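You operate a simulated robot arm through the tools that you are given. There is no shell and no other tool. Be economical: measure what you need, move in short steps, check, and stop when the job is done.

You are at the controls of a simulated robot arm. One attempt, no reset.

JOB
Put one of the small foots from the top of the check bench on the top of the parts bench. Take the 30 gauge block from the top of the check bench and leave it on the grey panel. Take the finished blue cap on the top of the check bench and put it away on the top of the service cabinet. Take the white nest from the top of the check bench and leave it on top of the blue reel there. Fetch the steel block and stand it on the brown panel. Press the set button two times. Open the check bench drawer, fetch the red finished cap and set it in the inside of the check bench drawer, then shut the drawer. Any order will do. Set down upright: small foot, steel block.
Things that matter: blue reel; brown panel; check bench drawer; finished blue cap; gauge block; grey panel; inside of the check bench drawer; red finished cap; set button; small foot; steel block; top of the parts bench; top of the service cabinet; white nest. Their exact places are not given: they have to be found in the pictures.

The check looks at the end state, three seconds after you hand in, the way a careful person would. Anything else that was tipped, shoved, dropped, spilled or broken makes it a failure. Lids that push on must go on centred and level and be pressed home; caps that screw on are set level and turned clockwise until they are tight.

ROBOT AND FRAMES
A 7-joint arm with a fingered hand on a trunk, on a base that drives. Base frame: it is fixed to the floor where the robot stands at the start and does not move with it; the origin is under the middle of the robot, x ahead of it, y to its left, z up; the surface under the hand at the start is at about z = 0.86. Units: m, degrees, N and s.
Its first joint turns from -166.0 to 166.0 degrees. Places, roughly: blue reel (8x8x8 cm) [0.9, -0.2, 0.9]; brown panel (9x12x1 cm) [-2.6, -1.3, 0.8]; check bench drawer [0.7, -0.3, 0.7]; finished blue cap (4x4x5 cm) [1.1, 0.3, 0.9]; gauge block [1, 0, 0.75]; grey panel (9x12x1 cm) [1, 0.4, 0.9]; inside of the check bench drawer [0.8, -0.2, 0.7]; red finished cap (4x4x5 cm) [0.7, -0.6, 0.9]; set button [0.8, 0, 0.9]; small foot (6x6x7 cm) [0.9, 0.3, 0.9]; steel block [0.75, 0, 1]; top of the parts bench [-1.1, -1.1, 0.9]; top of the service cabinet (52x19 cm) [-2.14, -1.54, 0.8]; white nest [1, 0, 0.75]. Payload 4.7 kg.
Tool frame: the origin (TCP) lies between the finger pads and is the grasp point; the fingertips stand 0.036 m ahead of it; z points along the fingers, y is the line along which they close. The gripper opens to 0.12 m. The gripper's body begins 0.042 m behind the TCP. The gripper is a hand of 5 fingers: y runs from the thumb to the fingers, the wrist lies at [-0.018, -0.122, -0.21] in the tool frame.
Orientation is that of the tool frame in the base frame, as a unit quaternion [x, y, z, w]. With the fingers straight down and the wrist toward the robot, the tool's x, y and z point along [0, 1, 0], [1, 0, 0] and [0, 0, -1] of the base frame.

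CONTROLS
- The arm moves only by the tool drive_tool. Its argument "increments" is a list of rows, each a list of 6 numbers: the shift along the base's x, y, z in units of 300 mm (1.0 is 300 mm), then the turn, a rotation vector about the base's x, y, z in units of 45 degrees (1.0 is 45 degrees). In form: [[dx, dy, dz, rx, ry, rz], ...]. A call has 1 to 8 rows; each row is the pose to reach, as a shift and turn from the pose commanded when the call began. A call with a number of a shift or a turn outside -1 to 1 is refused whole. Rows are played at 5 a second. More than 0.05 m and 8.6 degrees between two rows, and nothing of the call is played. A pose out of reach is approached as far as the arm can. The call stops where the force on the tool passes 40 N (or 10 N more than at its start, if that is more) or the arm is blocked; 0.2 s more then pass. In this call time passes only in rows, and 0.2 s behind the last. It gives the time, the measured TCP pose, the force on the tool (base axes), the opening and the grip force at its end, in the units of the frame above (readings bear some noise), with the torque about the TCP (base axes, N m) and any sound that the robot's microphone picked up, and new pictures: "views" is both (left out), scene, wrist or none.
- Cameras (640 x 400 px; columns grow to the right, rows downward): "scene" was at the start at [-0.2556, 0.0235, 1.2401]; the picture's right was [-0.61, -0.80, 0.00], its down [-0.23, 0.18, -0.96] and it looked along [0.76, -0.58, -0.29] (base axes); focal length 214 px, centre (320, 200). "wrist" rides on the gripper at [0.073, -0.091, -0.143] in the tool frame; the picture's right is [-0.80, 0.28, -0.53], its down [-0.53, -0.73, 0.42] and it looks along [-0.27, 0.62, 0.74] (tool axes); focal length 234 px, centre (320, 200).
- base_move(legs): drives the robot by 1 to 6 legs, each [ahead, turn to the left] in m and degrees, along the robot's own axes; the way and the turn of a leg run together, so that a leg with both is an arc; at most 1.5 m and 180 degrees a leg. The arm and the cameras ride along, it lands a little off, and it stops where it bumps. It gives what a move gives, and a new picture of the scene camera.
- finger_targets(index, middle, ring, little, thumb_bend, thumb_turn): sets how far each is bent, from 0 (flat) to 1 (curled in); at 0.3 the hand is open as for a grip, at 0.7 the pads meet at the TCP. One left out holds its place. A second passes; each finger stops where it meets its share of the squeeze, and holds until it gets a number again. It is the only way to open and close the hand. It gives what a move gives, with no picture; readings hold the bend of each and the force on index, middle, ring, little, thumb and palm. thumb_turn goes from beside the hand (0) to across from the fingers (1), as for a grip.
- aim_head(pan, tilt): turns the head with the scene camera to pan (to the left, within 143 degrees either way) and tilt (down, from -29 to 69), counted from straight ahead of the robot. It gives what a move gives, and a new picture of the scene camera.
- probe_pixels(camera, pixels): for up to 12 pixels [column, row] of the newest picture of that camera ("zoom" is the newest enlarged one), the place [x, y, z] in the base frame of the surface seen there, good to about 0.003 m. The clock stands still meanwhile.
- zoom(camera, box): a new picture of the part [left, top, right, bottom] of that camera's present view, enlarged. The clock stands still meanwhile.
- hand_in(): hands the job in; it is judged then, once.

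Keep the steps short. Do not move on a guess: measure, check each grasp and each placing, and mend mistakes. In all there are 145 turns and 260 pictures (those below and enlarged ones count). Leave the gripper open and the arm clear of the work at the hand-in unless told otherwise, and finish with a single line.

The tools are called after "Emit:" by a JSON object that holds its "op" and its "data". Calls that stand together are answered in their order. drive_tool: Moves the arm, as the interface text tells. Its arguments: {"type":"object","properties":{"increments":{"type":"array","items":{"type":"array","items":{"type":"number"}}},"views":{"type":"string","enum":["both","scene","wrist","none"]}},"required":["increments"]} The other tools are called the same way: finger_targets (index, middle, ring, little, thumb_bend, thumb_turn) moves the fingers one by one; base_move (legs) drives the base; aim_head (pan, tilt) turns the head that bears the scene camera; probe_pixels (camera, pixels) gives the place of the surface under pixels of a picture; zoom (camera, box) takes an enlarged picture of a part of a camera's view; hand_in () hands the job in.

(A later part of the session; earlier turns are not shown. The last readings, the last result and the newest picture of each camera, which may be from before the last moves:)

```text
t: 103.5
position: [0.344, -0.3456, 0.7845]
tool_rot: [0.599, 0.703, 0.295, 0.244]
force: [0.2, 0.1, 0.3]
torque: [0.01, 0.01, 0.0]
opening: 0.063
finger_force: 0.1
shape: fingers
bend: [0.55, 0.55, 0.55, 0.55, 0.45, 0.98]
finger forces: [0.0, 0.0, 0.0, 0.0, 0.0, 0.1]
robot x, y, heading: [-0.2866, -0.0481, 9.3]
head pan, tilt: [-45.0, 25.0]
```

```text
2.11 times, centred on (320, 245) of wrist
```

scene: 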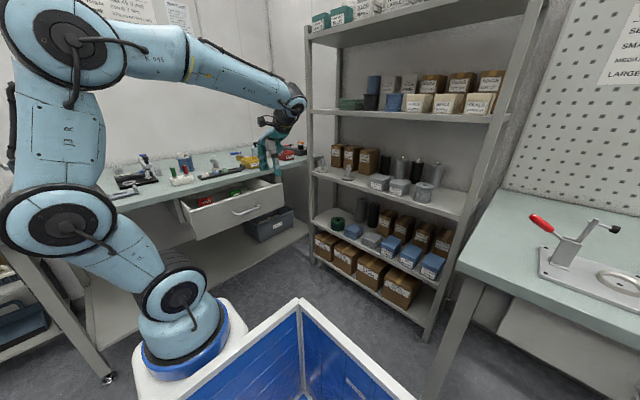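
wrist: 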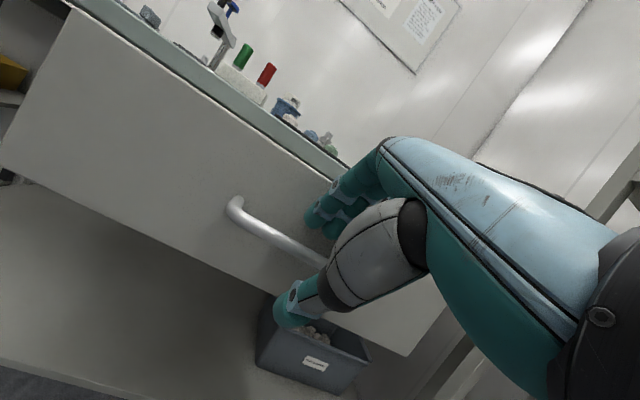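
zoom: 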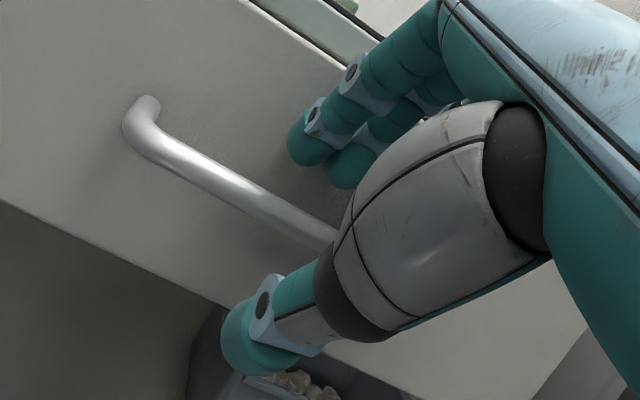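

Same picture as the first grasp. Close, then push gently.

Emit:
{"op": "finger_targets", "data": {"index": 0.75, "middle": 0.75, "ring": 0.75, "little": 0.75, "thumb_bend": 0.75}}

Emit:
{"op": "drive_tool", "data": {"increments": [[0.04, 0.0072, 0, 0, 0, 0], [0.1, 0.018, 0, 0, 0, 0], [0.17, 0.031, 0, 0, 0, 0], [0.24, 0.043, 0, 0, 0, 0], [0.31, 0.056, 0, 0, 0, 0], [0.38, 0.069, 0, 0, 0, 0], [0.44, 0.079, 0, 0, 0, 0], [0.5, 0.09, 0, 0, 0, 0]], "views": "wrist"}}

```text
t: 104.5
position: [0.3422, -0.3452, 0.7856]
tool_rot: [0.599, 0.703, 0.294, 0.245]
force: [-1.5, -0.4, 0.0]
torque: [-0.01, 0.0, 0.02]
opening: 0.0
finger_force: 0.0
shape: fingers
bend: [0.74, 0.75, 0.75, 0.75, 0.71, 0.97]
finger forces: [0.0, 0.1, 0.0, 0.0, 0.0, 0.0]
robot x, y, heading: [-0.2863, -0.0457, 9.3]
head pan, tilt: [-45.0, 25.0]
```

```text
t: 106.3
position: [0.4956, -0.318, 0.7834]
tool_rot: [0.599, 0.704, 0.295, 0.244]
force: [0.9, -0.1, 0.4]
torque: [0.04, -0.01, 0.03]
opening: 0.0
finger_force: 0.1
shape: fingers
bend: [0.74, 0.75, 0.75, 0.75, 0.71, 0.97]
finger forces: [0.0, 0.0, 0.1, 0.0, 0.0, 0.0]
robot x, y, heading: [-0.2904, -0.0477, 9.1]
head pan, tilt: [-45.0, 25.0]
```

wrist: 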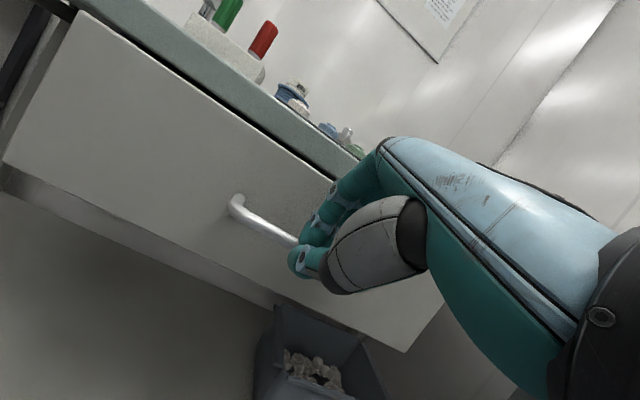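

The fist is pushing the bar and the drawer is nearly shut. Continue gently until resistance.

Emit:
{"op": "drive_tool", "data": {"increments": [[0.03, 0.0054, 0, 0, 0, 0], [0.06, 0.011, 0, 0, 0, 0], [0.09, 0.016, 0, 0, 0, 0], [0.11, 0.02, 0, 0, 0, 0]], "views": "wrist"}}

```text
t: 107.3
position: [0.5268, -0.3131, 0.7826]
tool_rot: [0.599, 0.703, 0.294, 0.245]
force: [-4.9, 0.7, 3.0]
torque: [0.05, 0.07, 0.11]
opening: 0.0001
finger_force: 0.1
shape: fingers
bend: [0.75, 0.75, 0.75, 0.75, 0.71, 0.97]
finger forces: [0.0, 0.1, 0.0, 0.0, 0.0, 0.0]
robot x, y, heading: [-0.2877, -0.0501, 9.4]
head pan, tilt: [-45.0, 25.0]
```

wrist: 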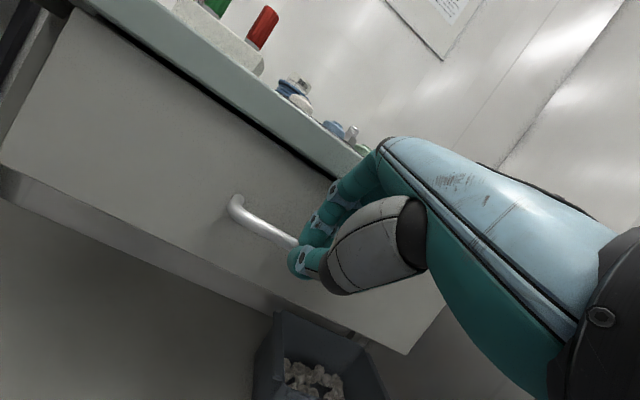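

Emit:
{"op": "probe_pixels", "data": {"camera": "wrist", "pixels": [[240, 215], [262, 228], [280, 236], [200, 190], [180, 100], [150, 60]]}}

Emit:
{"op": "drive_tool", "data": {"increments": [[0.02, 0.0036, 0, 0, 0, 0], [0.04, 0.007, 0, 0, 0, 0]], "views": "none"}}

```text
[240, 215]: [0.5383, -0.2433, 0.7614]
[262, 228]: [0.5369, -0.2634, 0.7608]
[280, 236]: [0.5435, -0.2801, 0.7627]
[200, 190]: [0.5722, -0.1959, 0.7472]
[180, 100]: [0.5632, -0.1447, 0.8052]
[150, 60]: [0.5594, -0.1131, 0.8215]
```

```text
t: 107.9
position: [0.5336, -0.3134, 0.7852]
tool_rot: [0.599, 0.702, 0.295, 0.246]
force: [-26.9, 0.0, 9.6]
torque: [0.13, 0.63, 0.34]
opening: 0.0
finger_force: 18.1
shape: fingers
bend: [0.75, 0.75, 0.75, 0.75, 0.71, 0.96]
finger forces: [12.2, 0.1, 0.0, 0.0, 24.4, 0.0]
robot x, y, heading: [-0.2902, -0.0491, 9.1]
head pan, tilt: [-45.0, 25.0]
stopped in row 2: the force on the tool passed its limit at 45 N (the readings are from after the stop); the commanded pose is now the measured one
```

Hard stop: drawer shut. Back away, raise, and look at the bench.

Emit:
{"op": "drive_tool", "data": {"increments": [[-0.08, -0.014, 0.02, 0, 0, 0], [-0.2, -0.036, 0.08, 0, 0, 0], [-0.28, -0.05, 0.2, 0, 0, 0], [-0.3, -0.05, 0.35, 0, 0, 0], [-0.3, -0.05, 0.5, 0, 0, 0], [-0.3, -0.03, 0.65, 0, 0, 0], [-0.3, 0, 0.8, 0, 0, 0], [-0.3, 0.05, 0.93, 0, 0, 0]], "views": "scene"}}

Emit:
{"op": "zoom", "data": {"camera": "scene", "box": [100, 120, 340, 260]}}

```text
t: 109.7
position: [0.4455, -0.2967, 1.0641]
tool_rot: [0.599, 0.703, 0.295, 0.245]
force: [0.5, -1.0, -0.3]
torque: [0.03, -0.01, 0.03]
opening: 0.0001
finger_force: 0.0
shape: fingers
bend: [0.75, 0.75, 0.75, 0.75, 0.71, 0.97]
finger forces: [0.0, 0.1, 0.0, 0.0, 0.1, 0.1]
robot x, y, heading: [-0.2883, -0.0501, 9.2]
head pan, tilt: [-45.0, 25.0]
```

scene: 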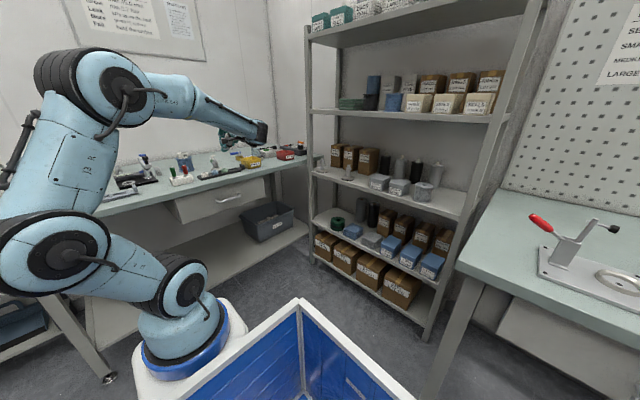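

```text
2.67 times, centred on (220, 190) of scene
```

zoom: 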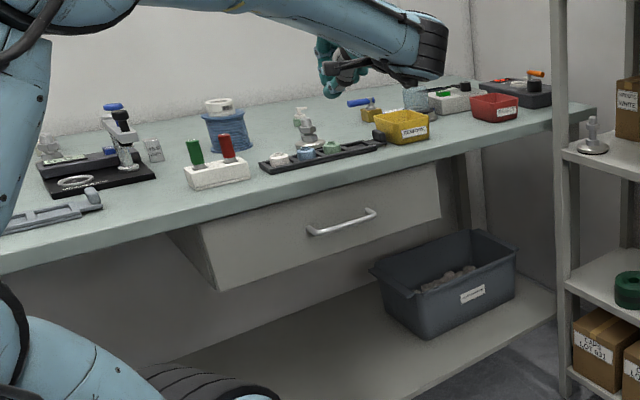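

Drawer shut. Next the small foot at ≈(0.885,0.268). Untilt, open, and drive forward again.

Emit:
{"op": "drive_tool", "data": {"increments": [[0, 0.04, 0.04, -0.03, 0.18, 0], [0, 0.1, 0.08, -0.062, 0.35, 0], [0, 0.16, 0.12, -0.092, 0.52, 0], [0, 0.24, 0.16, -0.122, 0.69, 0], [0, 0.34, 0.2, -0.152, 0.86, 0], [0, 0.44, 0.24, -0.174, 0.985, 0]], "views": "none"}}

Emit:
{"op": "finger_targets", "data": {"index": 0.3, "middle": 0.3, "ring": 0.3, "little": 0.3, "thumb_bend": 0.3}}

Emit:
{"op": "base_move", "data": {"legs": [[0.27, 0]]}}

Emit:
{"op": "drive_tool", "data": {"increments": [[0, 0.15, 0, 0, 0, 0], [0, 0.3, 0, 0, 0, 0], [0, 0.45, 0, 0, 0, 0], [0, 0.6, 0, 0, 0, 0], [0, 0.75, 0, 0, 0, 0], [0, 0.9, 0, 0, 0, 0], [0, 1.0, 0, 0, 0, 0]], "views": "wrist"}}

```text
t: 111.1
position: [0.4445, -0.1658, 1.1337]
tool_rot: [0.648, 0.761, -0.002, 0.001]
force: [-0.5, -0.5, -0.5]
torque: [0.06, -0.01, -0.01]
opening: 0.0001
finger_force: 0.0
shape: fingers
bend: [0.75, 0.75, 0.75, 0.75, 0.71, 0.97]
finger forces: [0.0, 0.1, 0.1, 0.0, 0.1, 0.0]
robot x, y, heading: [-0.2868, -0.048, 9.2]
head pan, tilt: [-45.0, 25.0]
```

```text
t: 112.1
position: [0.4435, -0.1647, 1.1351]
tool_rot: [0.648, 0.762, -0.001, 0.0]
force: [0.4, 0.8, 1.2]
torque: [0.0, 0.02, 0.01]
opening: 0.1218
finger_force: 0.1
shape: fingers
bend: [0.3, 0.3, 0.3, 0.3, 0.3, 0.97]
finger forces: [0.0, 0.0, 0.1, 0.0, 0.1, 0.0]
robot x, y, heading: [-0.2863, -0.048, 9.3]
head pan, tilt: [-45.0, 25.0]
```

```text
t: 114.0
position: [0.7158, -0.1244, 1.1329]
tool_rot: [0.65, 0.76, -0.002, 0.002]
force: [-0.2, 0.2, -0.4]
torque: [0.01, -0.01, -0.01]
opening: 0.1219
finger_force: 0.0
shape: fingers
bend: [0.3, 0.3, 0.3, 0.3, 0.3, 0.97]
finger forces: [0.1, 0.1, 0.0, 0.0, 0.0, 0.0]
robot x, y, heading: [-0.0124, -0.005, 9.3]
head pan, tilt: [-45.0, 25.0]
```

scene: 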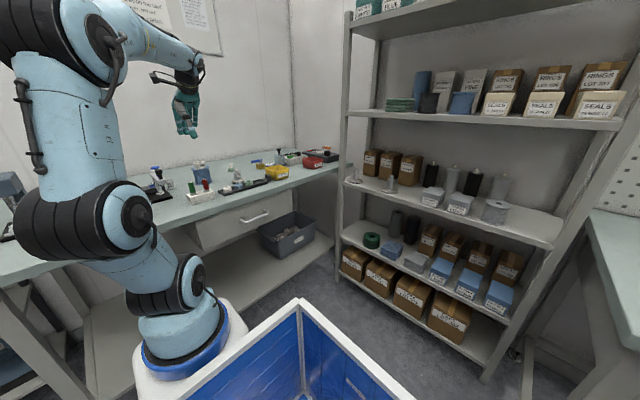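

```text
t: 115.6
position: [0.7158, 0.1767, 1.1316]
tool_rot: [0.649, 0.76, -0.002, 0.002]
force: [-0.7, -0.5, -1.1]
torque: [0.01, -0.02, -0.02]
opening: 0.1221
finger_force: 0.2
shape: fingers
bend: [0.3, 0.3, 0.3, 0.3, 0.3, 0.98]
finger forces: [0.0, 0.0, 0.0, 0.0, 0.0, 0.0]
robot x, y, heading: [-0.0123, -0.0042, 9.0]
head pan, tilt: [-45.0, 25.0]
```

wrist: 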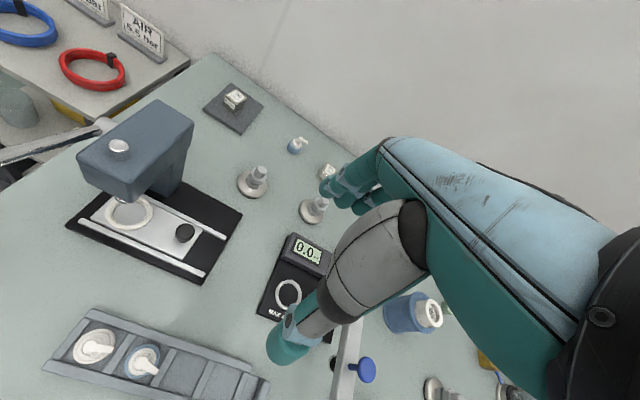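

Feet at (252,182) and (315,207). Measure both precisely.

Emit:
{"op": "zoom", "data": {"camera": "wrist", "box": [220, 130, 350, 240]}}

Emit:
{"op": "probe_pixels", "data": {"camera": "wrist", "pixels": [[238, 184], [268, 187], [253, 197], [244, 170], [258, 170], [257, 182], [300, 211], [314, 222], [326, 213], [318, 197], [315, 205], [249, 182]]}}

```text
3.64 times, centred on (285, 185) of wrist
```

zoom: 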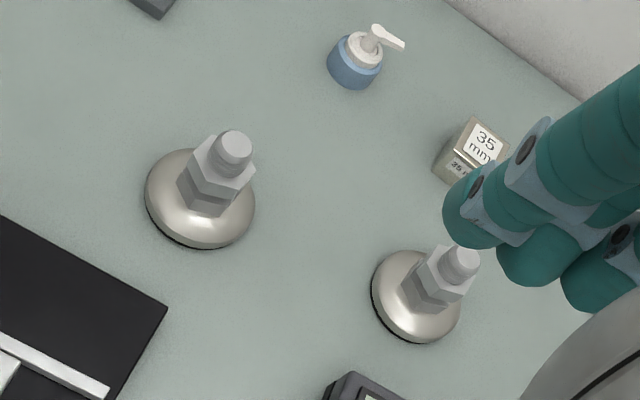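

```text
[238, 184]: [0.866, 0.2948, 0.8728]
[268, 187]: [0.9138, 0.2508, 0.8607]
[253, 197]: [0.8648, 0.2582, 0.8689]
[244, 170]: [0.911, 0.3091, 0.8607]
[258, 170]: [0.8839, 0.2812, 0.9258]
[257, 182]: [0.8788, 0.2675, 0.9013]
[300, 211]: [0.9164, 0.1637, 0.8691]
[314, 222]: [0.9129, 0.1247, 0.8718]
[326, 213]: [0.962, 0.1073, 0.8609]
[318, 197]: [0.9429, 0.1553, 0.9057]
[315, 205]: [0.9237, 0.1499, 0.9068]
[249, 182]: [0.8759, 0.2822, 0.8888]
```

A looks slightly bigger than B; measure heights and disc widths to identify the "small" ones.

Emit:
{"op": "probe_pixels", "data": {"camera": "zoom", "pixels": [[149, 205], [251, 205], [205, 246], [180, 153], [234, 145], [374, 300], [457, 310], [418, 339], [400, 254], [461, 260], [210, 205], [430, 300]]}}

```text
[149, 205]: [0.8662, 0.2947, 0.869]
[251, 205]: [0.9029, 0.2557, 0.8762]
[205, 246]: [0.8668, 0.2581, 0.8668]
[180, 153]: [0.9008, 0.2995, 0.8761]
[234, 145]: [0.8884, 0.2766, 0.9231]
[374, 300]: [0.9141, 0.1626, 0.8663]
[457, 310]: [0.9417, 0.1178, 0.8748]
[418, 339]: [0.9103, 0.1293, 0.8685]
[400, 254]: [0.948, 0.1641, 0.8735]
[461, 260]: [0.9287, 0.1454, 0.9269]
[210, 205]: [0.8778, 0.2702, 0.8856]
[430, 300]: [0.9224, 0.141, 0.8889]
```

Both feet equal (~5.3 cm disc, top z≈0.925). Take foot A, axis ≈ (0.884,0.277). Move above and down to TCP 0.922.

Emit:
{"op": "drive_tool", "data": {"increments": [[0.14, 0.08, 0, 0, 0, 0], [0.28, 0.16, 0, 0, 0, 0], [0.42, 0.25, 0, 0, 0, 0], [0.561, 0.334, 0, 0, 0, 0], [0.561, 0.334, -0.16, 0, 0, 0], [0.561, 0.334, -0.32, 0, 0, 0], [0.561, 0.334, -0.47, 0, 0, 0]], "views": "wrist"}}

Emit:
{"op": "zoom", "data": {"camera": "wrist", "box": [220, 160, 400, 300]}}

```text
t: 117.2
position: [0.8837, 0.2762, 0.9937]
tool_rot: [0.649, 0.761, 0.0, 0.002]
force: [0.0, 0.0, 0.2]
torque: [-0.01, -0.06, 0.02]
opening: 0.1224
finger_force: 0.1
shape: fingers
bend: [0.3, 0.3, 0.3, 0.3, 0.3, 0.98]
finger forces: [0.0, 0.0, 0.0, 0.0, 0.0, 0.1]
robot x, y, heading: [-0.0116, -0.0085, 9.2]
head pan, tilt: [-45.0, 25.0]
```

wrist: 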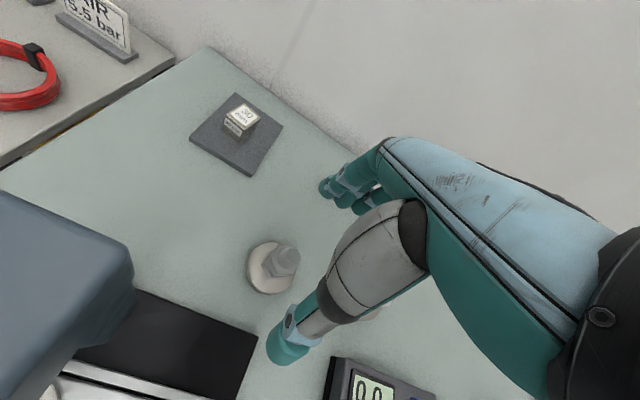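

```text
2.86 times, centred on (310, 230) of wrist
```

zoom: 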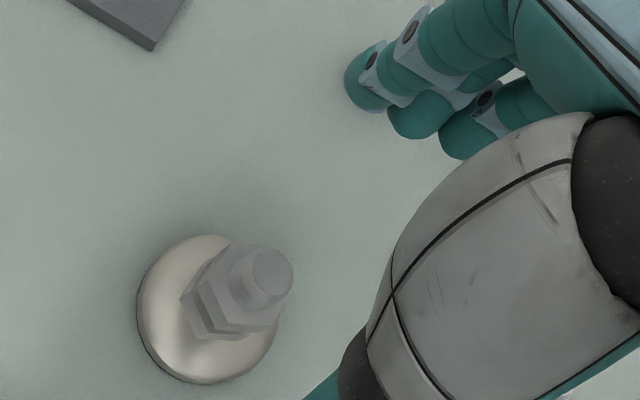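

Emit:
{"op": "probe_pixels", "data": {"camera": "wrist", "pixels": [[125, 255], [60, 210], [110, 310], [255, 335], [150, 290], [20, 300]]}}

```text
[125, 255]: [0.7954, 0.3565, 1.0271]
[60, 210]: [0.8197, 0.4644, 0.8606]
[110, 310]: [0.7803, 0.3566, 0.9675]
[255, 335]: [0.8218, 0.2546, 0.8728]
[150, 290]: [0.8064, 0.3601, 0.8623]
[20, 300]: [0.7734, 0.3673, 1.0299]
```

The press head (top z 1.03) is near the wrist camera's path; turn the hand +30° to swing away, then descend.

Emit:
{"op": "drive_tool", "data": {"increments": [[0.002, 0.002, 0, 0, 0, 0.18], [0.002, 0.002, 0, 0, 0, 0.36], [0.002, 0.002, 0, 0, 0, 0.54], [0.002, 0.002, 0, 0, 0, 0.667], [0.002, 0.002, -0.1, 0, 0, 0.667], [0.002, 0.002, -0.18, 0, 0, 0.667], [0.002, 0.002, -0.238, 0, 0, 0.667]], "views": "wrist"}}

Emit:
{"op": "zoom", "data": {"camera": "wrist", "box": [220, 160, 400, 300]}}

```text
t: 118.8
position: [0.8844, 0.2791, 0.9219]
tool_rot: [0.43, 0.903, 0.001, 0.003]
force: [-0.7, 0.1, 1.0]
torque: [0.01, 0.01, 0.02]
opening: 0.1224
finger_force: 0.1
shape: fingers
bend: [0.3, 0.3, 0.3, 0.3, 0.3, 0.98]
finger forces: [0.0, 0.1, 0.1, 0.0, 0.0, 0.0]
robot x, y, heading: [-0.0153, -0.0046, 9.1]
head pan, tilt: [-45.0, 25.0]
```

wrist: 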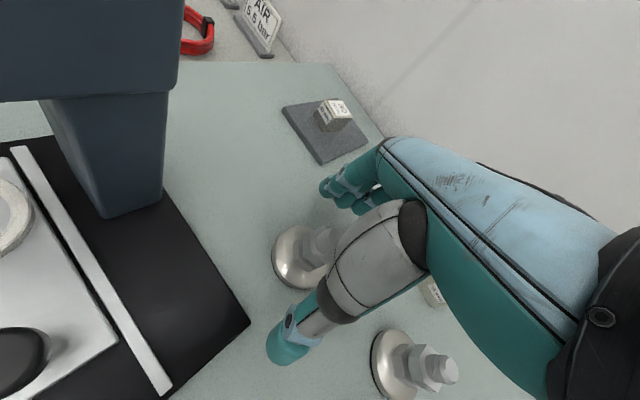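

```text
2.86 times, centred on (310, 230) of wrist
```

zoom: 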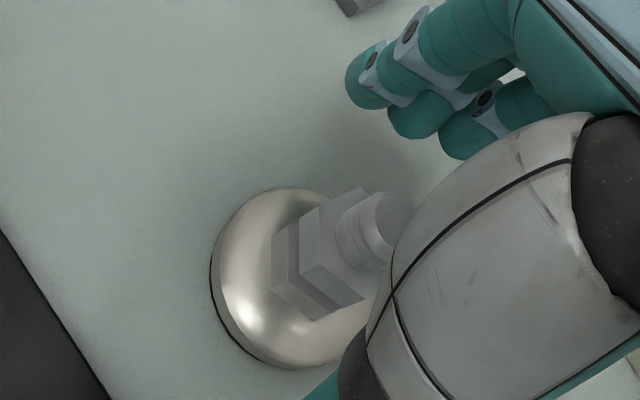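

Foot is centred between thumb and fingers. Close and lift a little.

Emit:
{"op": "finger_targets", "data": {"index": 0.75, "middle": 0.75, "ring": 0.75, "little": 0.75, "thumb_bend": 0.75}}

Emit:
{"op": "drive_tool", "data": {"increments": [[0, 0, 0.03, 0, 0, 0], [0, 0, 0.1, 0, 0, 0]], "views": "wrist"}}

Emit:
{"op": "zoom", "data": {"camera": "wrist", "box": [220, 160, 400, 300]}}

```text
t: 119.8
position: [0.8839, 0.2772, 0.9226]
tool_rot: [0.43, 0.903, -0.001, 0.001]
force: [0.0, -0.9, 1.3]
torque: [-0.06, 0.1, 0.03]
opening: 0.0197
finger_force: 16.3
shape: fingers
bend: [0.71, 0.67, 0.75, 0.75, 0.65, 0.95]
finger forces: [8.7, 8.2, 0.1, 0.0, 16.5, 0.0]
robot x, y, heading: [-0.0122, -0.0049, 9.2]
head pan, tilt: [-45.0, 25.0]
```

```text
t: 120.4
position: [0.8848, 0.2779, 0.9515]
tool_rot: [0.43, 0.903, -0.001, 0.001]
force: [-0.8, 0.2, -2.4]
torque: [0.02, 0.03, -0.03]
opening: 0.0198
finger_force: 16.0
shape: fingers
bend: [0.71, 0.67, 0.75, 0.75, 0.65, 0.95]
finger forces: [9.2, 7.8, 0.0, 0.1, 16.4, 0.0]
robot x, y, heading: [-0.0184, -0.0057, 9.3]
head pan, tilt: [-45.0, 25.0]
```

wrist: 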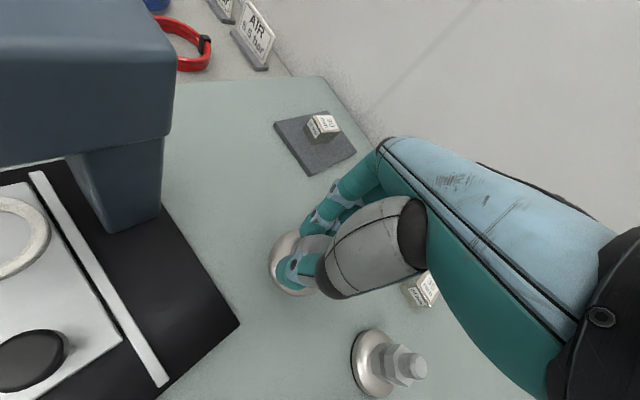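

```text
2.86 times, centred on (310, 230) of wrist
```

zoom: 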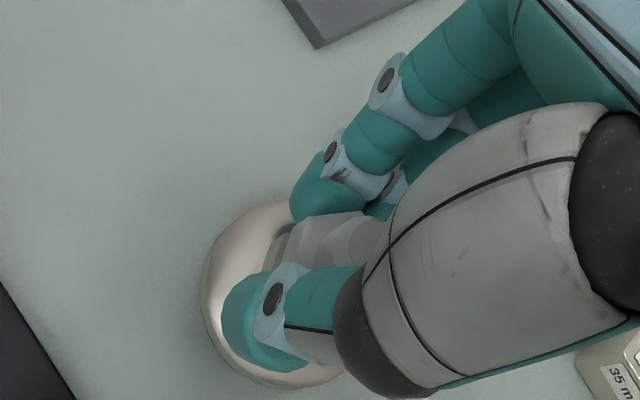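

Foot held (2.4 N). Raise, turn back and tuck the arm in.

Emit:
{"op": "drive_tool", "data": {"increments": [[0, 0, 0.15, 0, 0, 0], [0, 0, 0.3, 0, 0, 0], [0, 0, 0.45, 0, 0, -0.15], [-0.05, -0.08, 0.55, 0, 0, -0.3], [-0.17, -0.16, 0.6, 0, 0, -0.45], [-0.29, -0.24, 0.62, 0, 0, -0.6], [-0.41, -0.32, 0.64, 0, 0, -0.667], [-0.53, -0.4, 0.64, 0, 0, -0.667]], "views": "none"}}

Emit:
{"op": "drive_tool", "data": {"increments": [[-0.12, -0.08, 0, 0, 0, 0], [-0.24, -0.16, 0, 0, 0, 0], [-0.36, -0.24, 0, 0, 0, 0], [-0.48, -0.3, 0, 0, 0, 0]], "views": "none"}}

Emit:
{"op": "aim_head", "data": {"pan": 143, "tilt": 30}}

Emit:
{"op": "probe_pixels", "data": {"camera": "scene", "pixels": [[320, 270], [320, 220], [380, 220], [430, 380], [430, 240], [100, 220], [140, 240], [250, 190]]}}

```text
t: 122.2
position: [0.728, 0.16, 1.1395]
tool_rot: [0.649, 0.76, -0.001, 0.0]
force: [1.0, -1.0, -3.3]
torque: [0.01, 0.04, 0.01]
opening: 0.0198
finger_force: 16.8
shape: fingers
bend: [0.71, 0.67, 0.75, 0.75, 0.65, 0.95]
finger forces: [9.5, 8.1, 0.0, 0.1, 16.5, 0.1]
robot x, y, heading: [-0.0144, -0.0051, 9.2]
head pan, tilt: [-45.0, 25.0]
```

```text
t: 123.2
position: [0.5808, 0.0683, 1.1423]
tool_rot: [0.649, 0.761, -0.002, 0.0]
force: [0.4, 0.0, -3.1]
torque: [0.02, 0.02, 0.01]
opening: 0.0197
finger_force: 17.2
shape: fingers
bend: [0.71, 0.71, 0.75, 0.75, 0.65, 0.95]
finger forces: [9.4, 8.2, 0.1, 0.0, 16.5, 0.0]
robot x, y, heading: [-0.0137, -0.0054, 9.0]
head pan, tilt: [-45.0, 25.0]
```

```text
t: 126.0
position: [0.5813, 0.0681, 1.1443]
tool_rot: [0.65, 0.76, -0.001, 0.002]
force: [-0.4, 0.3, -2.1]
torque: [-0.04, 0.0, -0.02]
opening: 0.0196
finger_force: 17.4
shape: fingers
bend: [0.71, 0.71, 0.75, 0.75, 0.65, 0.95]
finger forces: [9.4, 8.2, 0.0, 0.1, 16.5, 0.1]
robot x, y, heading: [-0.0176, -0.0051, 9.0]
head pan, tilt: [143.0, 30.0]
```

scene: 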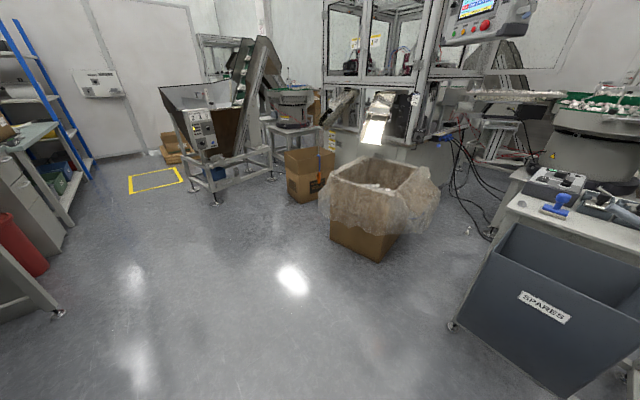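

```text
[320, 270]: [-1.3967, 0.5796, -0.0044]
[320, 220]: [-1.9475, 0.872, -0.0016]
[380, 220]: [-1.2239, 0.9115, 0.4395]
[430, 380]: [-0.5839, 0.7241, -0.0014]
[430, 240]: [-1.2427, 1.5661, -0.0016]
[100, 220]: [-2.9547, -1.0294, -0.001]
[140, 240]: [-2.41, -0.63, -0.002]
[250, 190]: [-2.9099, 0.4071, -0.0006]
```

Path is clear. Drive back 1.0 m and turn right 89° to face the parts bench.

Emit:
{"op": "base_move", "data": {"legs": [[-1.0, 0], [0, -88]]}}

Emit:
{"op": "aim_head", "data": {"pan": 0, "tilt": 25}}

```text
t: 135.0
position: [-0.9172, -0.7607, 1.143]
tool_rot: [0.995, 0.096, -0.001, 0.001]
force: [-0.3, 0.7, -1.0]
torque: [-0.03, 0.01, 0.02]
opening: 0.0194
finger_force: 16.7
shape: fingers
bend: [0.71, 0.71, 0.75, 0.75, 0.65, 0.95]
finger forces: [9.3, 7.9, 0.1, 0.0, 15.8, 0.1]
robot x, y, heading: [-1.0086, -0.1682, -79.1]
head pan, tilt: [143.0, 30.0]
```

scene: 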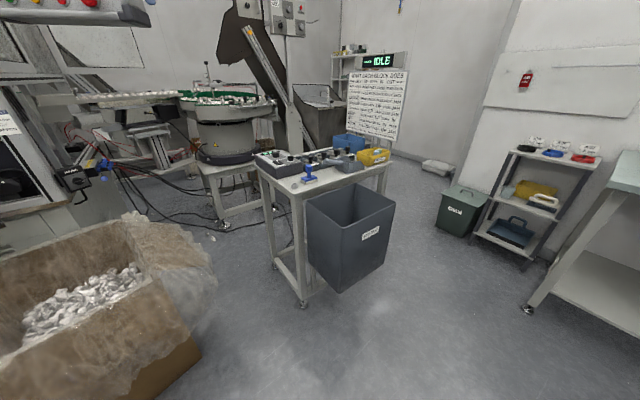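

```text
t: 137.2
position: [-0.9167, -0.7607, 1.1425]
tool_rot: [0.995, 0.095, -0.002, 0.0]
force: [0.0, 0.1, -2.9]
torque: [0.01, 0.0, 0.01]
opening: 0.0195
finger_force: 16.7
shape: fingers
bend: [0.71, 0.71, 0.75, 0.75, 0.65, 0.95]
finger forces: [9.2, 8.0, 0.0, 0.0, 15.8, 0.1]
robot x, y, heading: [-1.0089, -0.1681, -79.1]
head pan, tilt: [0.0, 25.0]
```

scene: 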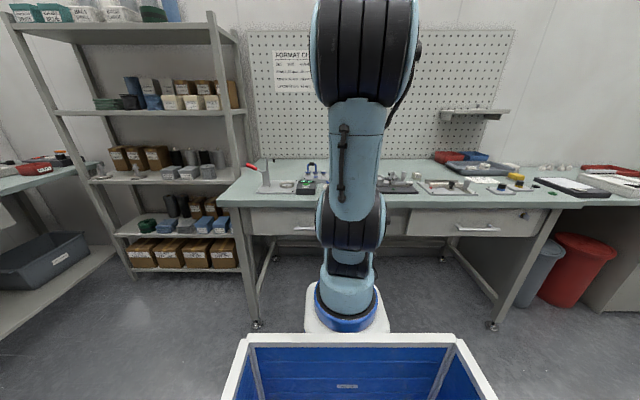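

Look at the bench through the wrist camera (nudge) to find a free spot.

Emit:
{"op": "drive_tool", "data": {"increments": [[0, 0, 0.05, 0, 0, 0]], "views": "wrist"}}

Emit:
{"op": "zoom", "data": {"camera": "scene", "box": [360, 140, 560, 220]}}

```text
t: 137.6
position: [-0.9159, -0.7623, 1.1578]
tool_rot: [0.996, 0.094, -0.002, 0.0]
force: [-0.5, -0.1, -1.7]
torque: [0.01, -0.02, -0.03]
opening: 0.0194
finger_force: 16.3
shape: fingers
bend: [0.71, 0.71, 0.75, 0.75, 0.65, 0.95]
finger forces: [9.2, 7.9, 0.1, 0.0, 16.0, 0.0]
robot x, y, heading: [-1.0108, -0.1699, -79.3]
head pan, tilt: [0.0, 25.0]
```

wrist: 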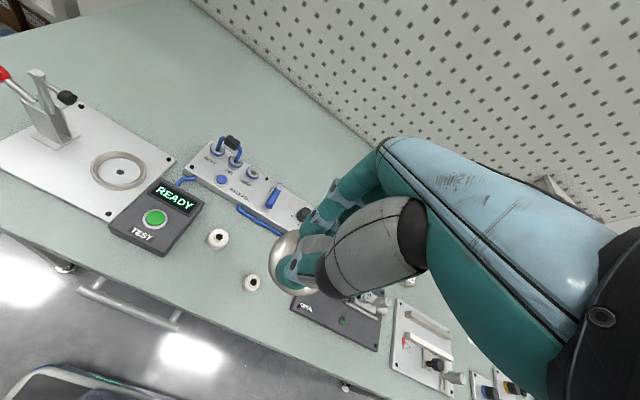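

```text
3.20 times, centred on (460, 180) of scene
```

zoom: 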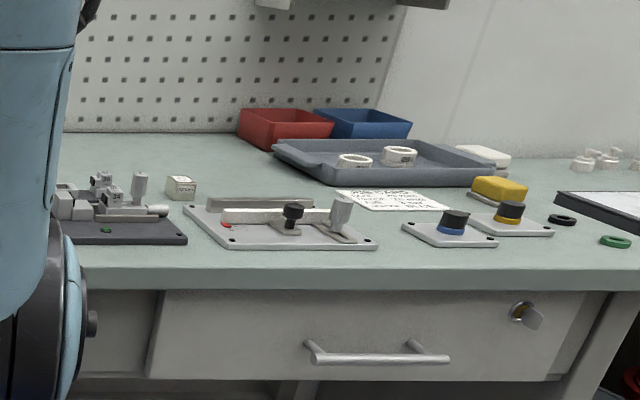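

Emit:
{"op": "probe_pixels", "data": {"camera": "wrist", "pixels": [[270, 120], [220, 90], [300, 160], [230, 145], [290, 195], [330, 150], [170, 100], [100, 60], [270, 70], [180, 155]]}}

```text
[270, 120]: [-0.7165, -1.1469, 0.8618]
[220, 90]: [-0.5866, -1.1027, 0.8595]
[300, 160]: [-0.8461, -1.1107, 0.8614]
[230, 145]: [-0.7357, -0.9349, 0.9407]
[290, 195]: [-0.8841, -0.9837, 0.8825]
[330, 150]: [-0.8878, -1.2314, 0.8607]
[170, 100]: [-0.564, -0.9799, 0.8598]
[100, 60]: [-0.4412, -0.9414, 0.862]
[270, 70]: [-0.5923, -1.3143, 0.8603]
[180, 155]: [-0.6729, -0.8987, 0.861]
```

Free bench area around (-0.68,-1.12), z≈0.860. Carry there.

Emit:
{"op": "drive_tool", "data": {"increments": [[0.08, -0.13, 0, 0, 0, 0], [0.16, -0.26, 0, 0, 0, 0], [0.24, -0.39, 0, 0, 0, 0], [0.32, -0.52, 0, 0, 0, 0], [0.4, -0.65, 0, 0, 0, 0], [0.48, -0.78, 0, 0, 0, 0], [0.56, -0.9, 0, 0, 0, 0]], "views": "none"}}

Emit:
{"op": "drive_tool", "data": {"increments": [[0.08, -0.1, 0, 0, 0, 0], [0.16, -0.2, 0, 0, 0, 0], [0.22, -0.29, -0.05, 0, 0, 0], [0.22, -0.29, -0.2, 0, 0, 0], [0.22, -0.29, -0.35, 0, 0, 0], [0.22, -0.29, -0.5, 0, 0, 0], [0.22, -0.29, -0.65, 0, 0, 0]], "views": "wrist"}}

```text
t: 139.2
position: [-0.7492, -1.0301, 1.1586]
tool_rot: [0.995, 0.096, -0.002, 0.0]
force: [0.6, 0.0, 0.6]
torque: [-0.02, 0.0, -0.01]
opening: 0.0191
finger_force: 16.4
shape: fingers
bend: [0.72, 0.72, 0.75, 0.75, 0.65, 0.95]
finger forces: [9.5, 8.2, 0.0, 0.0, 15.9, 0.0]
robot x, y, heading: [-1.0115, -0.1667, -79.0]
head pan, tilt: [0.0, 25.0]
```

```text
t: 140.8
position: [-0.6806, -1.117, 0.9611]
tool_rot: [0.996, 0.094, 0.0, 0.001]
force: [-0.9, 0.3, -0.4]
torque: [-0.01, 0.01, 0.02]
opening: 0.0189
finger_force: 16.1
shape: fingers
bend: [0.72, 0.72, 0.75, 0.75, 0.65, 0.95]
finger forces: [9.4, 8.3, 0.0, 0.1, 16.0, 0.0]
robot x, y, heading: [-1.0125, -0.1658, -79.1]
head pan, tilt: [0.0, 25.0]
```

wrist: 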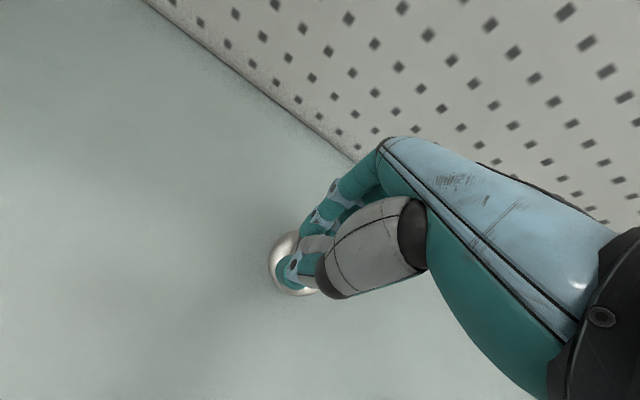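

Emit:
{"op": "drive_tool", "data": {"increments": [[0, 0, -0.06, 0, 0, 0], [0, 0, -0.1, 0, 0, 0], [0, 0, -0.115, 0, 0, 0], [0, 0, -0.125, 0, 0, 0]], "views": "none"}}

```text
t: 141.8
position: [-0.6816, -1.1184, 0.9254]
tool_rot: [0.995, 0.095, -0.002, 0.0]
force: [0.3, 0.5, -2.1]
torque: [-0.02, -0.01, -0.02]
opening: 0.019
finger_force: 16.6
shape: fingers
bend: [0.72, 0.72, 0.75, 0.75, 0.65, 0.95]
finger forces: [9.5, 8.1, 0.0, 0.1, 15.9, 0.0]
robot x, y, heading: [-1.009, -0.168, -78.9]
head pan, tilt: [0.0, 25.0]
```

Emit:
{"op": "drive_tool", "data": {"increments": [[0, 0, -0.007, 0, 0, 0], [0, 0, -0.013, 0, 0, 0]], "views": "none"}}

```text
t: 142.4
position: [-0.6835, -1.119, 0.9211]
tool_rot: [0.995, 0.096, -0.002, 0.001]
force: [-0.7, 0.0, 0.3]
torque: [0.02, 0.02, 0.0]
opening: 0.0191
finger_force: 17.1
shape: fingers
bend: [0.72, 0.72, 0.75, 0.75, 0.65, 0.95]
finger forces: [9.5, 8.4, 0.0, 0.0, 15.8, 0.1]
robot x, y, heading: [-1.0065, -0.1699, -79.0]
head pan, tilt: [0.0, 25.0]
```

Emit:
{"op": "drive_tool", "data": {"increments": [[0, 0, -0.004, 0, 0, 0]], "views": "none"}}

Emit:
{"op": "finger_targets", "data": {"index": 0.3, "middle": 0.3, "ring": 0.3, "little": 0.3, "thumb_bend": 0.3}}

Emit:
{"op": "drive_tool", "data": {"increments": [[0, 0, 0.1, 0, 0, 0], [0, 0, 0.25, 0, 0, 0], [0, 0, 0.4, 0, 0, 0], [0, 0, 0.55, 0, 0, 0], [-0.05, 0.1, 0.65, 0, 0, 0], [-0.1, 0.2, 0.7, 0, 0, 0], [-0.15, 0.3, 0.75, 0, 0, 0]], "views": "wrist"}}

```text
t: 142.8
position: [-0.6836, -1.119, 0.9208]
tool_rot: [0.995, 0.095, -0.002, 0.001]
force: [-1.0, -0.7, 4.1]
torque: [0.05, -0.03, 0.03]
opening: 0.0187
finger_force: 17.2
shape: fingers
bend: [0.72, 0.72, 0.75, 0.75, 0.66, 0.95]
finger forces: [9.9, 9.1, 0.1, 0.1, 15.5, 0.0]
robot x, y, heading: [-1.0097, -0.1642, -79.2]
head pan, tilt: [0.0, 25.0]
```

```text
t: 143.8
position: [-0.6812, -1.118, 0.9198]
tool_rot: [0.995, 0.095, -0.002, 0.0]
force: [0.6, 0.3, 0.8]
torque: [-0.02, -0.02, 0.0]
opening: 0.1219
finger_force: 0.1
shape: fingers
bend: [0.3, 0.3, 0.3, 0.3, 0.3, 0.97]
finger forces: [0.0, 0.0, 0.1, 0.0, 0.1, 0.0]
robot x, y, heading: [-1.008, -0.1663, -79.0]
head pan, tilt: [0.0, 25.0]
```

```text
t: 145.4
position: [-0.729, -1.0289, 1.144]
tool_rot: [0.995, 0.095, -0.001, -0.001]
force: [0.6, -0.3, -1.0]
torque: [0.05, 0.03, 0.0]
opening: 0.122
finger_force: 0.0
shape: fingers
bend: [0.3, 0.3, 0.3, 0.3, 0.3, 0.97]
finger forces: [0.0, 0.0, 0.0, 0.0, 0.0, 0.1]
robot x, y, heading: [-1.0088, -0.17, -78.8]
head pan, tilt: [0.0, 25.0]
```

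wrist: 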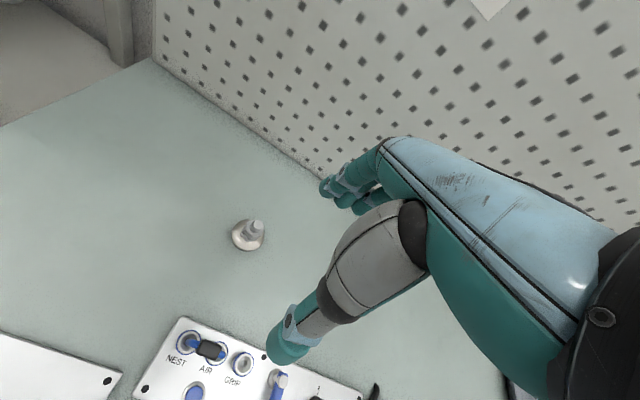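

Foot stands upright. Retract the arm, turn back and return to the check bench.

Emit:
{"op": "drive_tool", "data": {"increments": [[-0.08, 0.13, 0, 0, 0, 0], [-0.16, 0.26, 0, 0, 0, 0], [-0.24, 0.39, 0, 0, 0, 0], [-0.32, 0.52, 0, 0, 0, 0], [-0.4, 0.65, 0, 0, 0, 0], [-0.48, 0.78, 0, 0, 0, 0], [-0.56, 0.9, 0.03, 0, 0, 0]], "views": "none"}}

Emit:
{"op": "base_move", "data": {"legs": [[0, 88], [1.0, 0]]}}

Emit:
{"op": "drive_tool", "data": {"increments": [[0.1, -0.08, 0, 0, 0, 0]], "views": "wrist"}}

```text
t: 147.0
position: [-0.8975, -0.7582, 1.154]
tool_rot: [0.995, 0.095, -0.002, -0.001]
force: [-0.1, -0.4, -0.8]
torque: [0.05, -0.01, 0.04]
opening: 0.1222
finger_force: 0.1
shape: fingers
bend: [0.3, 0.3, 0.3, 0.3, 0.3, 0.97]
finger forces: [0.0, 0.0, 0.1, 0.0, 0.0, 0.0]
robot x, y, heading: [-1.0093, -0.1702, -79.0]
head pan, tilt: [0.0, 25.0]
```

```text
t: 155.9
position: [0.5602, 0.084, 1.1551]
tool_rot: [0.651, 0.759, -0.001, 0.001]
force: [0.5, -0.8, -0.2]
torque: [0.02, -0.03, -0.01]
opening: 0.1225
finger_force: 0.0
shape: fingers
bend: [0.3, 0.3, 0.3, 0.3, 0.3, 0.97]
finger forces: [0.0, 0.0, 0.0, 0.0, 0.0, 0.1]
robot x, y, heading: [-0.0355, -0.0032, 8.8]
head pan, tilt: [0.0, 25.0]
```

scene: 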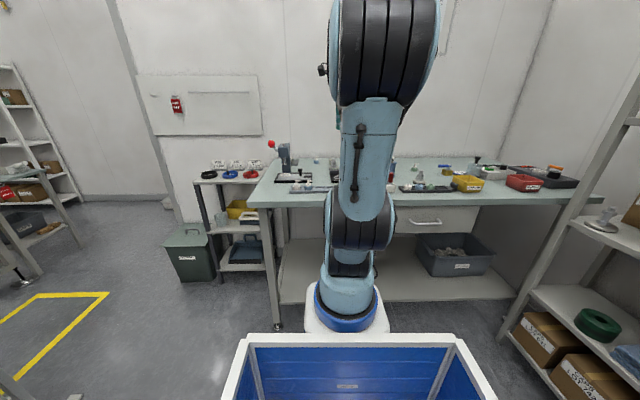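

```text
t: 156.3
position: [0.589, 0.062, 1.154]
tool_rot: [0.651, 0.759, 0.0, 0.002]
force: [-1.0, -0.8, 0.8]
torque: [0.0, -0.05, -0.01]
opening: 0.1224
finger_force: 0.1
shape: fingers
bend: [0.3, 0.3, 0.3, 0.3, 0.3, 0.98]
finger forces: [0.0, 0.0, 0.0, 0.0, 0.0, 0.1]
robot x, y, heading: [-0.0344, -0.0036, 9.0]
head pan, tilt: [0.0, 25.0]
```

wrist: 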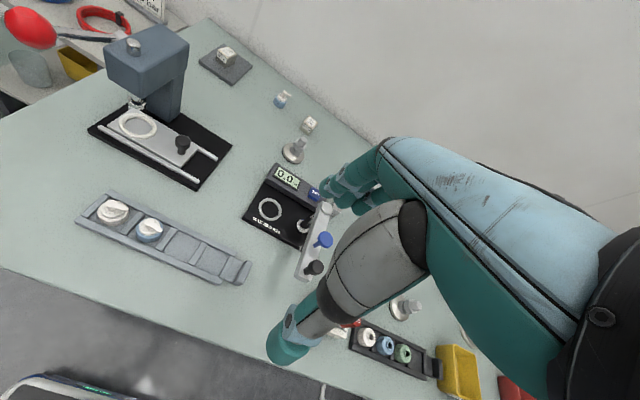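

Next the blue cap at ≈(1.055,0.262). Move closer for measurement.

Emit:
{"op": "drive_tool", "data": {"increments": [[0.15, 0.05, 0, 0, 0, 0], [0.3, 0.1, 0, 0, 0, 0], [0.45, 0.15, 0, 0, 0, 0], [0.6, 0.2, 0, 0, 0, 0], [0.75, 0.25, -0.05, 0, 0, 0], [0.9, 0.3, -0.1, 0, 0, 0], [1.0, 0.4, -0.2, 0, 0, 0], [1.0, 0.5, -0.3, 0, 0, 0]], "views": "wrist"}}

Emit:
{"op": "zoom", "data": {"camera": "wrist", "box": [190, 130, 350, 250]}}

```text
refused: row 7 steps farther than a row can; nothing moved
```

```text
3.33 times, centred on (270, 190) of wrist
```

zoom: 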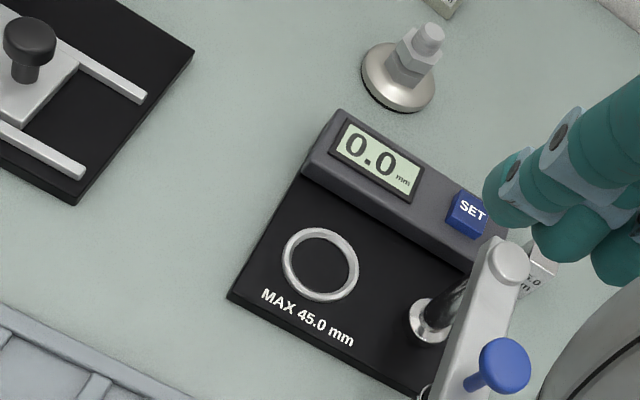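

Emit:
{"op": "drive_tool", "data": {"increments": [[0.15, 0.05, 0, 0, 0, 0], [0.3, 0.1, 0, 0, 0, 0], [0.45, 0.15, 0, 0, 0, 0], [0.6, 0.2, 0, 0, 0, 0], [0.75, 0.25, -0.04, 0, 0, 0], [0.88, 0.32, -0.1, 0, 0, 0], [0.97, 0.4, -0.2, 0, 0, 0], [1.0, 0.45, -0.34, 0, 0, 0]], "views": "wrist"}}

Emit:
{"op": "zoom", "data": {"camera": "wrist", "box": [190, 130, 350, 250]}}

```text
t: 158.2
position: [0.8884, 0.1972, 1.0538]
tool_rot: [0.651, 0.759, 0.0, 0.002]
force: [-0.8, -0.6, 0.7]
torque: [0.03, -0.02, -0.02]
opening: 0.122
finger_force: 0.1
shape: fingers
bend: [0.3, 0.3, 0.3, 0.3, 0.3, 0.98]
finger forces: [0.0, 0.1, 0.0, 0.0, 0.1, 0.0]
robot x, y, heading: [-0.0354, -0.0066, 8.9]
head pan, tilt: [0.0, 25.0]
```

wrist: 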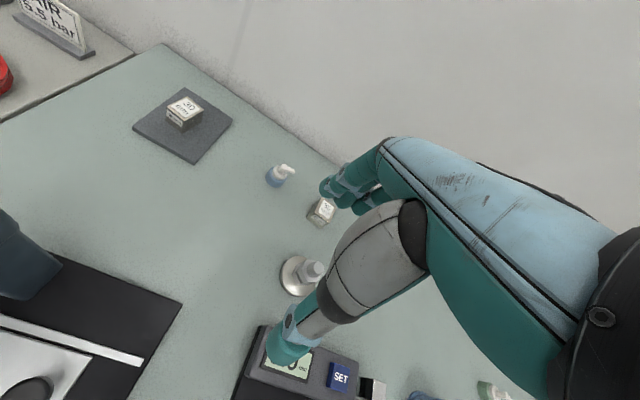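

```text
3.33 times, centred on (270, 190) of wrist
```

zoom: 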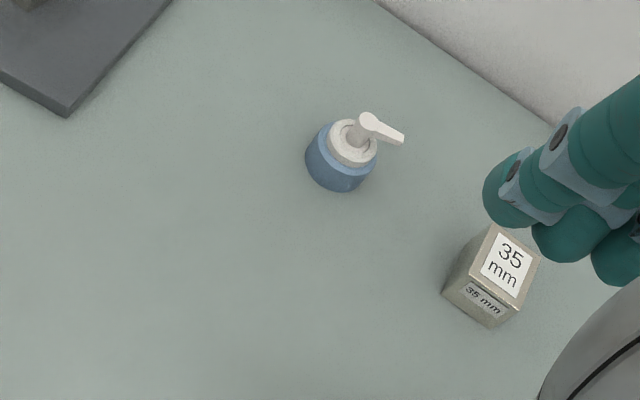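

Emit:
{"op": "probe_pixels", "data": {"camera": "zoom", "pixels": [[308, 160], [373, 172], [338, 188], [325, 128], [352, 150], [400, 136], [368, 120], [316, 140], [500, 265]]}}

```text
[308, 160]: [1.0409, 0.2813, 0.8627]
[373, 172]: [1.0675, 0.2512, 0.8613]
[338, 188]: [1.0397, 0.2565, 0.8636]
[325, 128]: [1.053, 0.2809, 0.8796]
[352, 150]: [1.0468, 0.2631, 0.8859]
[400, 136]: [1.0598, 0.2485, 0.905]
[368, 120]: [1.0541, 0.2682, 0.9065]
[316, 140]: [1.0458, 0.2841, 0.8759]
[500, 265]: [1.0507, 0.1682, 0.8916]
```

Cap centre ≈ (1.054,0.268), spout sideways. Curl ring and little, go over and descend to TCP 0.906.

Emit:
{"op": "finger_targets", "data": {"ring": 1, "little": 1}}

Emit:
{"op": "drive_tool", "data": {"increments": [[0.14, 0.06, 0, 0, 0, 0], [0.28, 0.12, 0, 0, 0, 0], [0.42, 0.18, 0, 0, 0, 0], [0.552, 0.236, 0, 0, 0, 0], [0.552, 0.236, -0.15, 0, 0, 0], [0.552, 0.236, -0.3, 0, 0, 0], [0.552, 0.236, -0.42, 0, 0, 0], [0.552, 0.236, -0.493, 0, 0, 0]], "views": "wrist"}}

Emit:
{"op": "zoom", "data": {"camera": "wrist", "box": [240, 170, 400, 290]}}

```text
t: 159.2
position: [0.8879, 0.1974, 1.0527]
tool_rot: [0.651, 0.759, -0.002, 0.002]
force: [-0.1, -0.4, -0.6]
torque: [0.0, 0.01, -0.04]
opening: 0.1223
finger_force: 0.1
shape: fingers
bend: [0.3, 0.3, 1.0, 1.0, 0.3, 0.98]
finger forces: [0.0, 0.0, 0.0, 0.0, 0.0, 0.0]
robot x, y, heading: [-0.0345, -0.0097, 8.9]
head pan, tilt: [0.0, 25.0]
```

```text
t: 160.9
position: [1.0533, 0.2681, 0.9054]
tool_rot: [0.651, 0.759, 0.0, 0.002]
force: [-0.4, 0.2, -0.1]
torque: [-0.01, 0.01, 0.0]
opening: 0.1222
finger_force: 0.0
shape: fingers
bend: [0.3, 0.3, 1.0, 1.0, 0.3, 0.98]
finger forces: [0.1, 0.1, 0.0, 0.1, 0.0, 0.0]
robot x, y, heading: [-0.038, -0.0072, 9.1]
head pan, tilt: [0.0, 25.0]
```

wrist: 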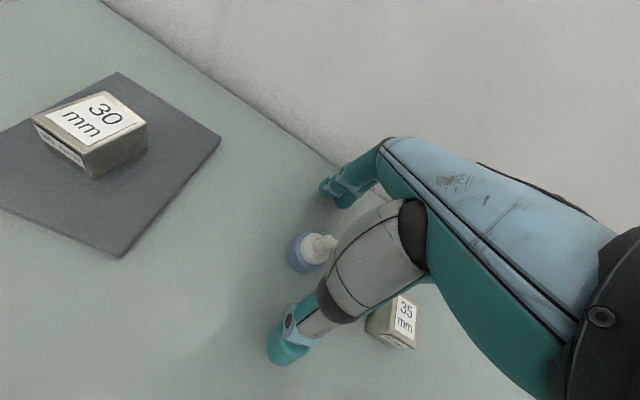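

```text
3.33 times, centred on (320, 230) of wrist
```

zoom: 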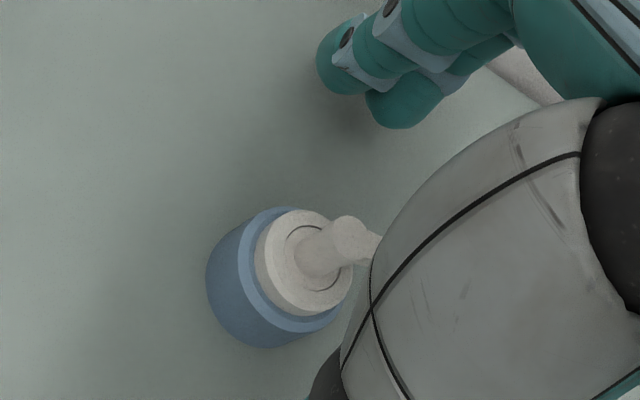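

Same picture as the successful red cap grasp. Close and lift.

Emit:
{"op": "finger_targets", "data": {"index": 0.7, "middle": 0.7, "thumb_bend": 0.7}}

Emit:
{"op": "drive_tool", "data": {"increments": [[0, 0, 0.03, 0, 0, 0], [0, 0, 0.12, 0, 0, 0], [0, 0, 0.27, 0, 0, 0], [0, 0, 0.42, 0, 0, 0], [0, 0, 0.57, 0, 0, 0]], "views": "wrist"}}

```text
t: 161.9
position: [1.0539, 0.2668, 0.9054]
tool_rot: [0.651, 0.759, -0.001, 0.001]
force: [-0.3, -0.5, 0.2]
torque: [-0.02, 0.02, 0.0]
opening: 0.0296
finger_force: 8.0
shape: fingers
bend: [0.62, 0.65, 1.0, 1.0, 0.63, 0.97]
finger forces: [4.3, 3.4, 0.0, 0.0, 8.5, 0.1]
robot x, y, heading: [-0.034, -0.0061, 8.8]
head pan, tilt: [0.0, 25.0]
```

```text
t: 163.2
position: [1.0545, 0.2647, 1.0726]
tool_rot: [0.651, 0.759, -0.002, 0.001]
force: [-0.3, 0.3, -1.2]
torque: [0.01, 0.04, 0.03]
opening: 0.0295
finger_force: 8.1
shape: fingers
bend: [0.61, 0.65, 1.0, 1.0, 0.63, 0.96]
finger forces: [4.2, 3.6, 0.1, 0.0, 8.4, 0.1]
robot x, y, heading: [-0.0317, -0.0059, 8.9]
head pan, tilt: [0.0, 25.0]
```

wrist: 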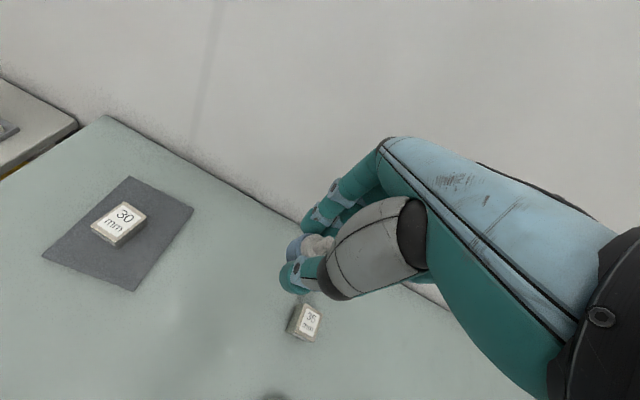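

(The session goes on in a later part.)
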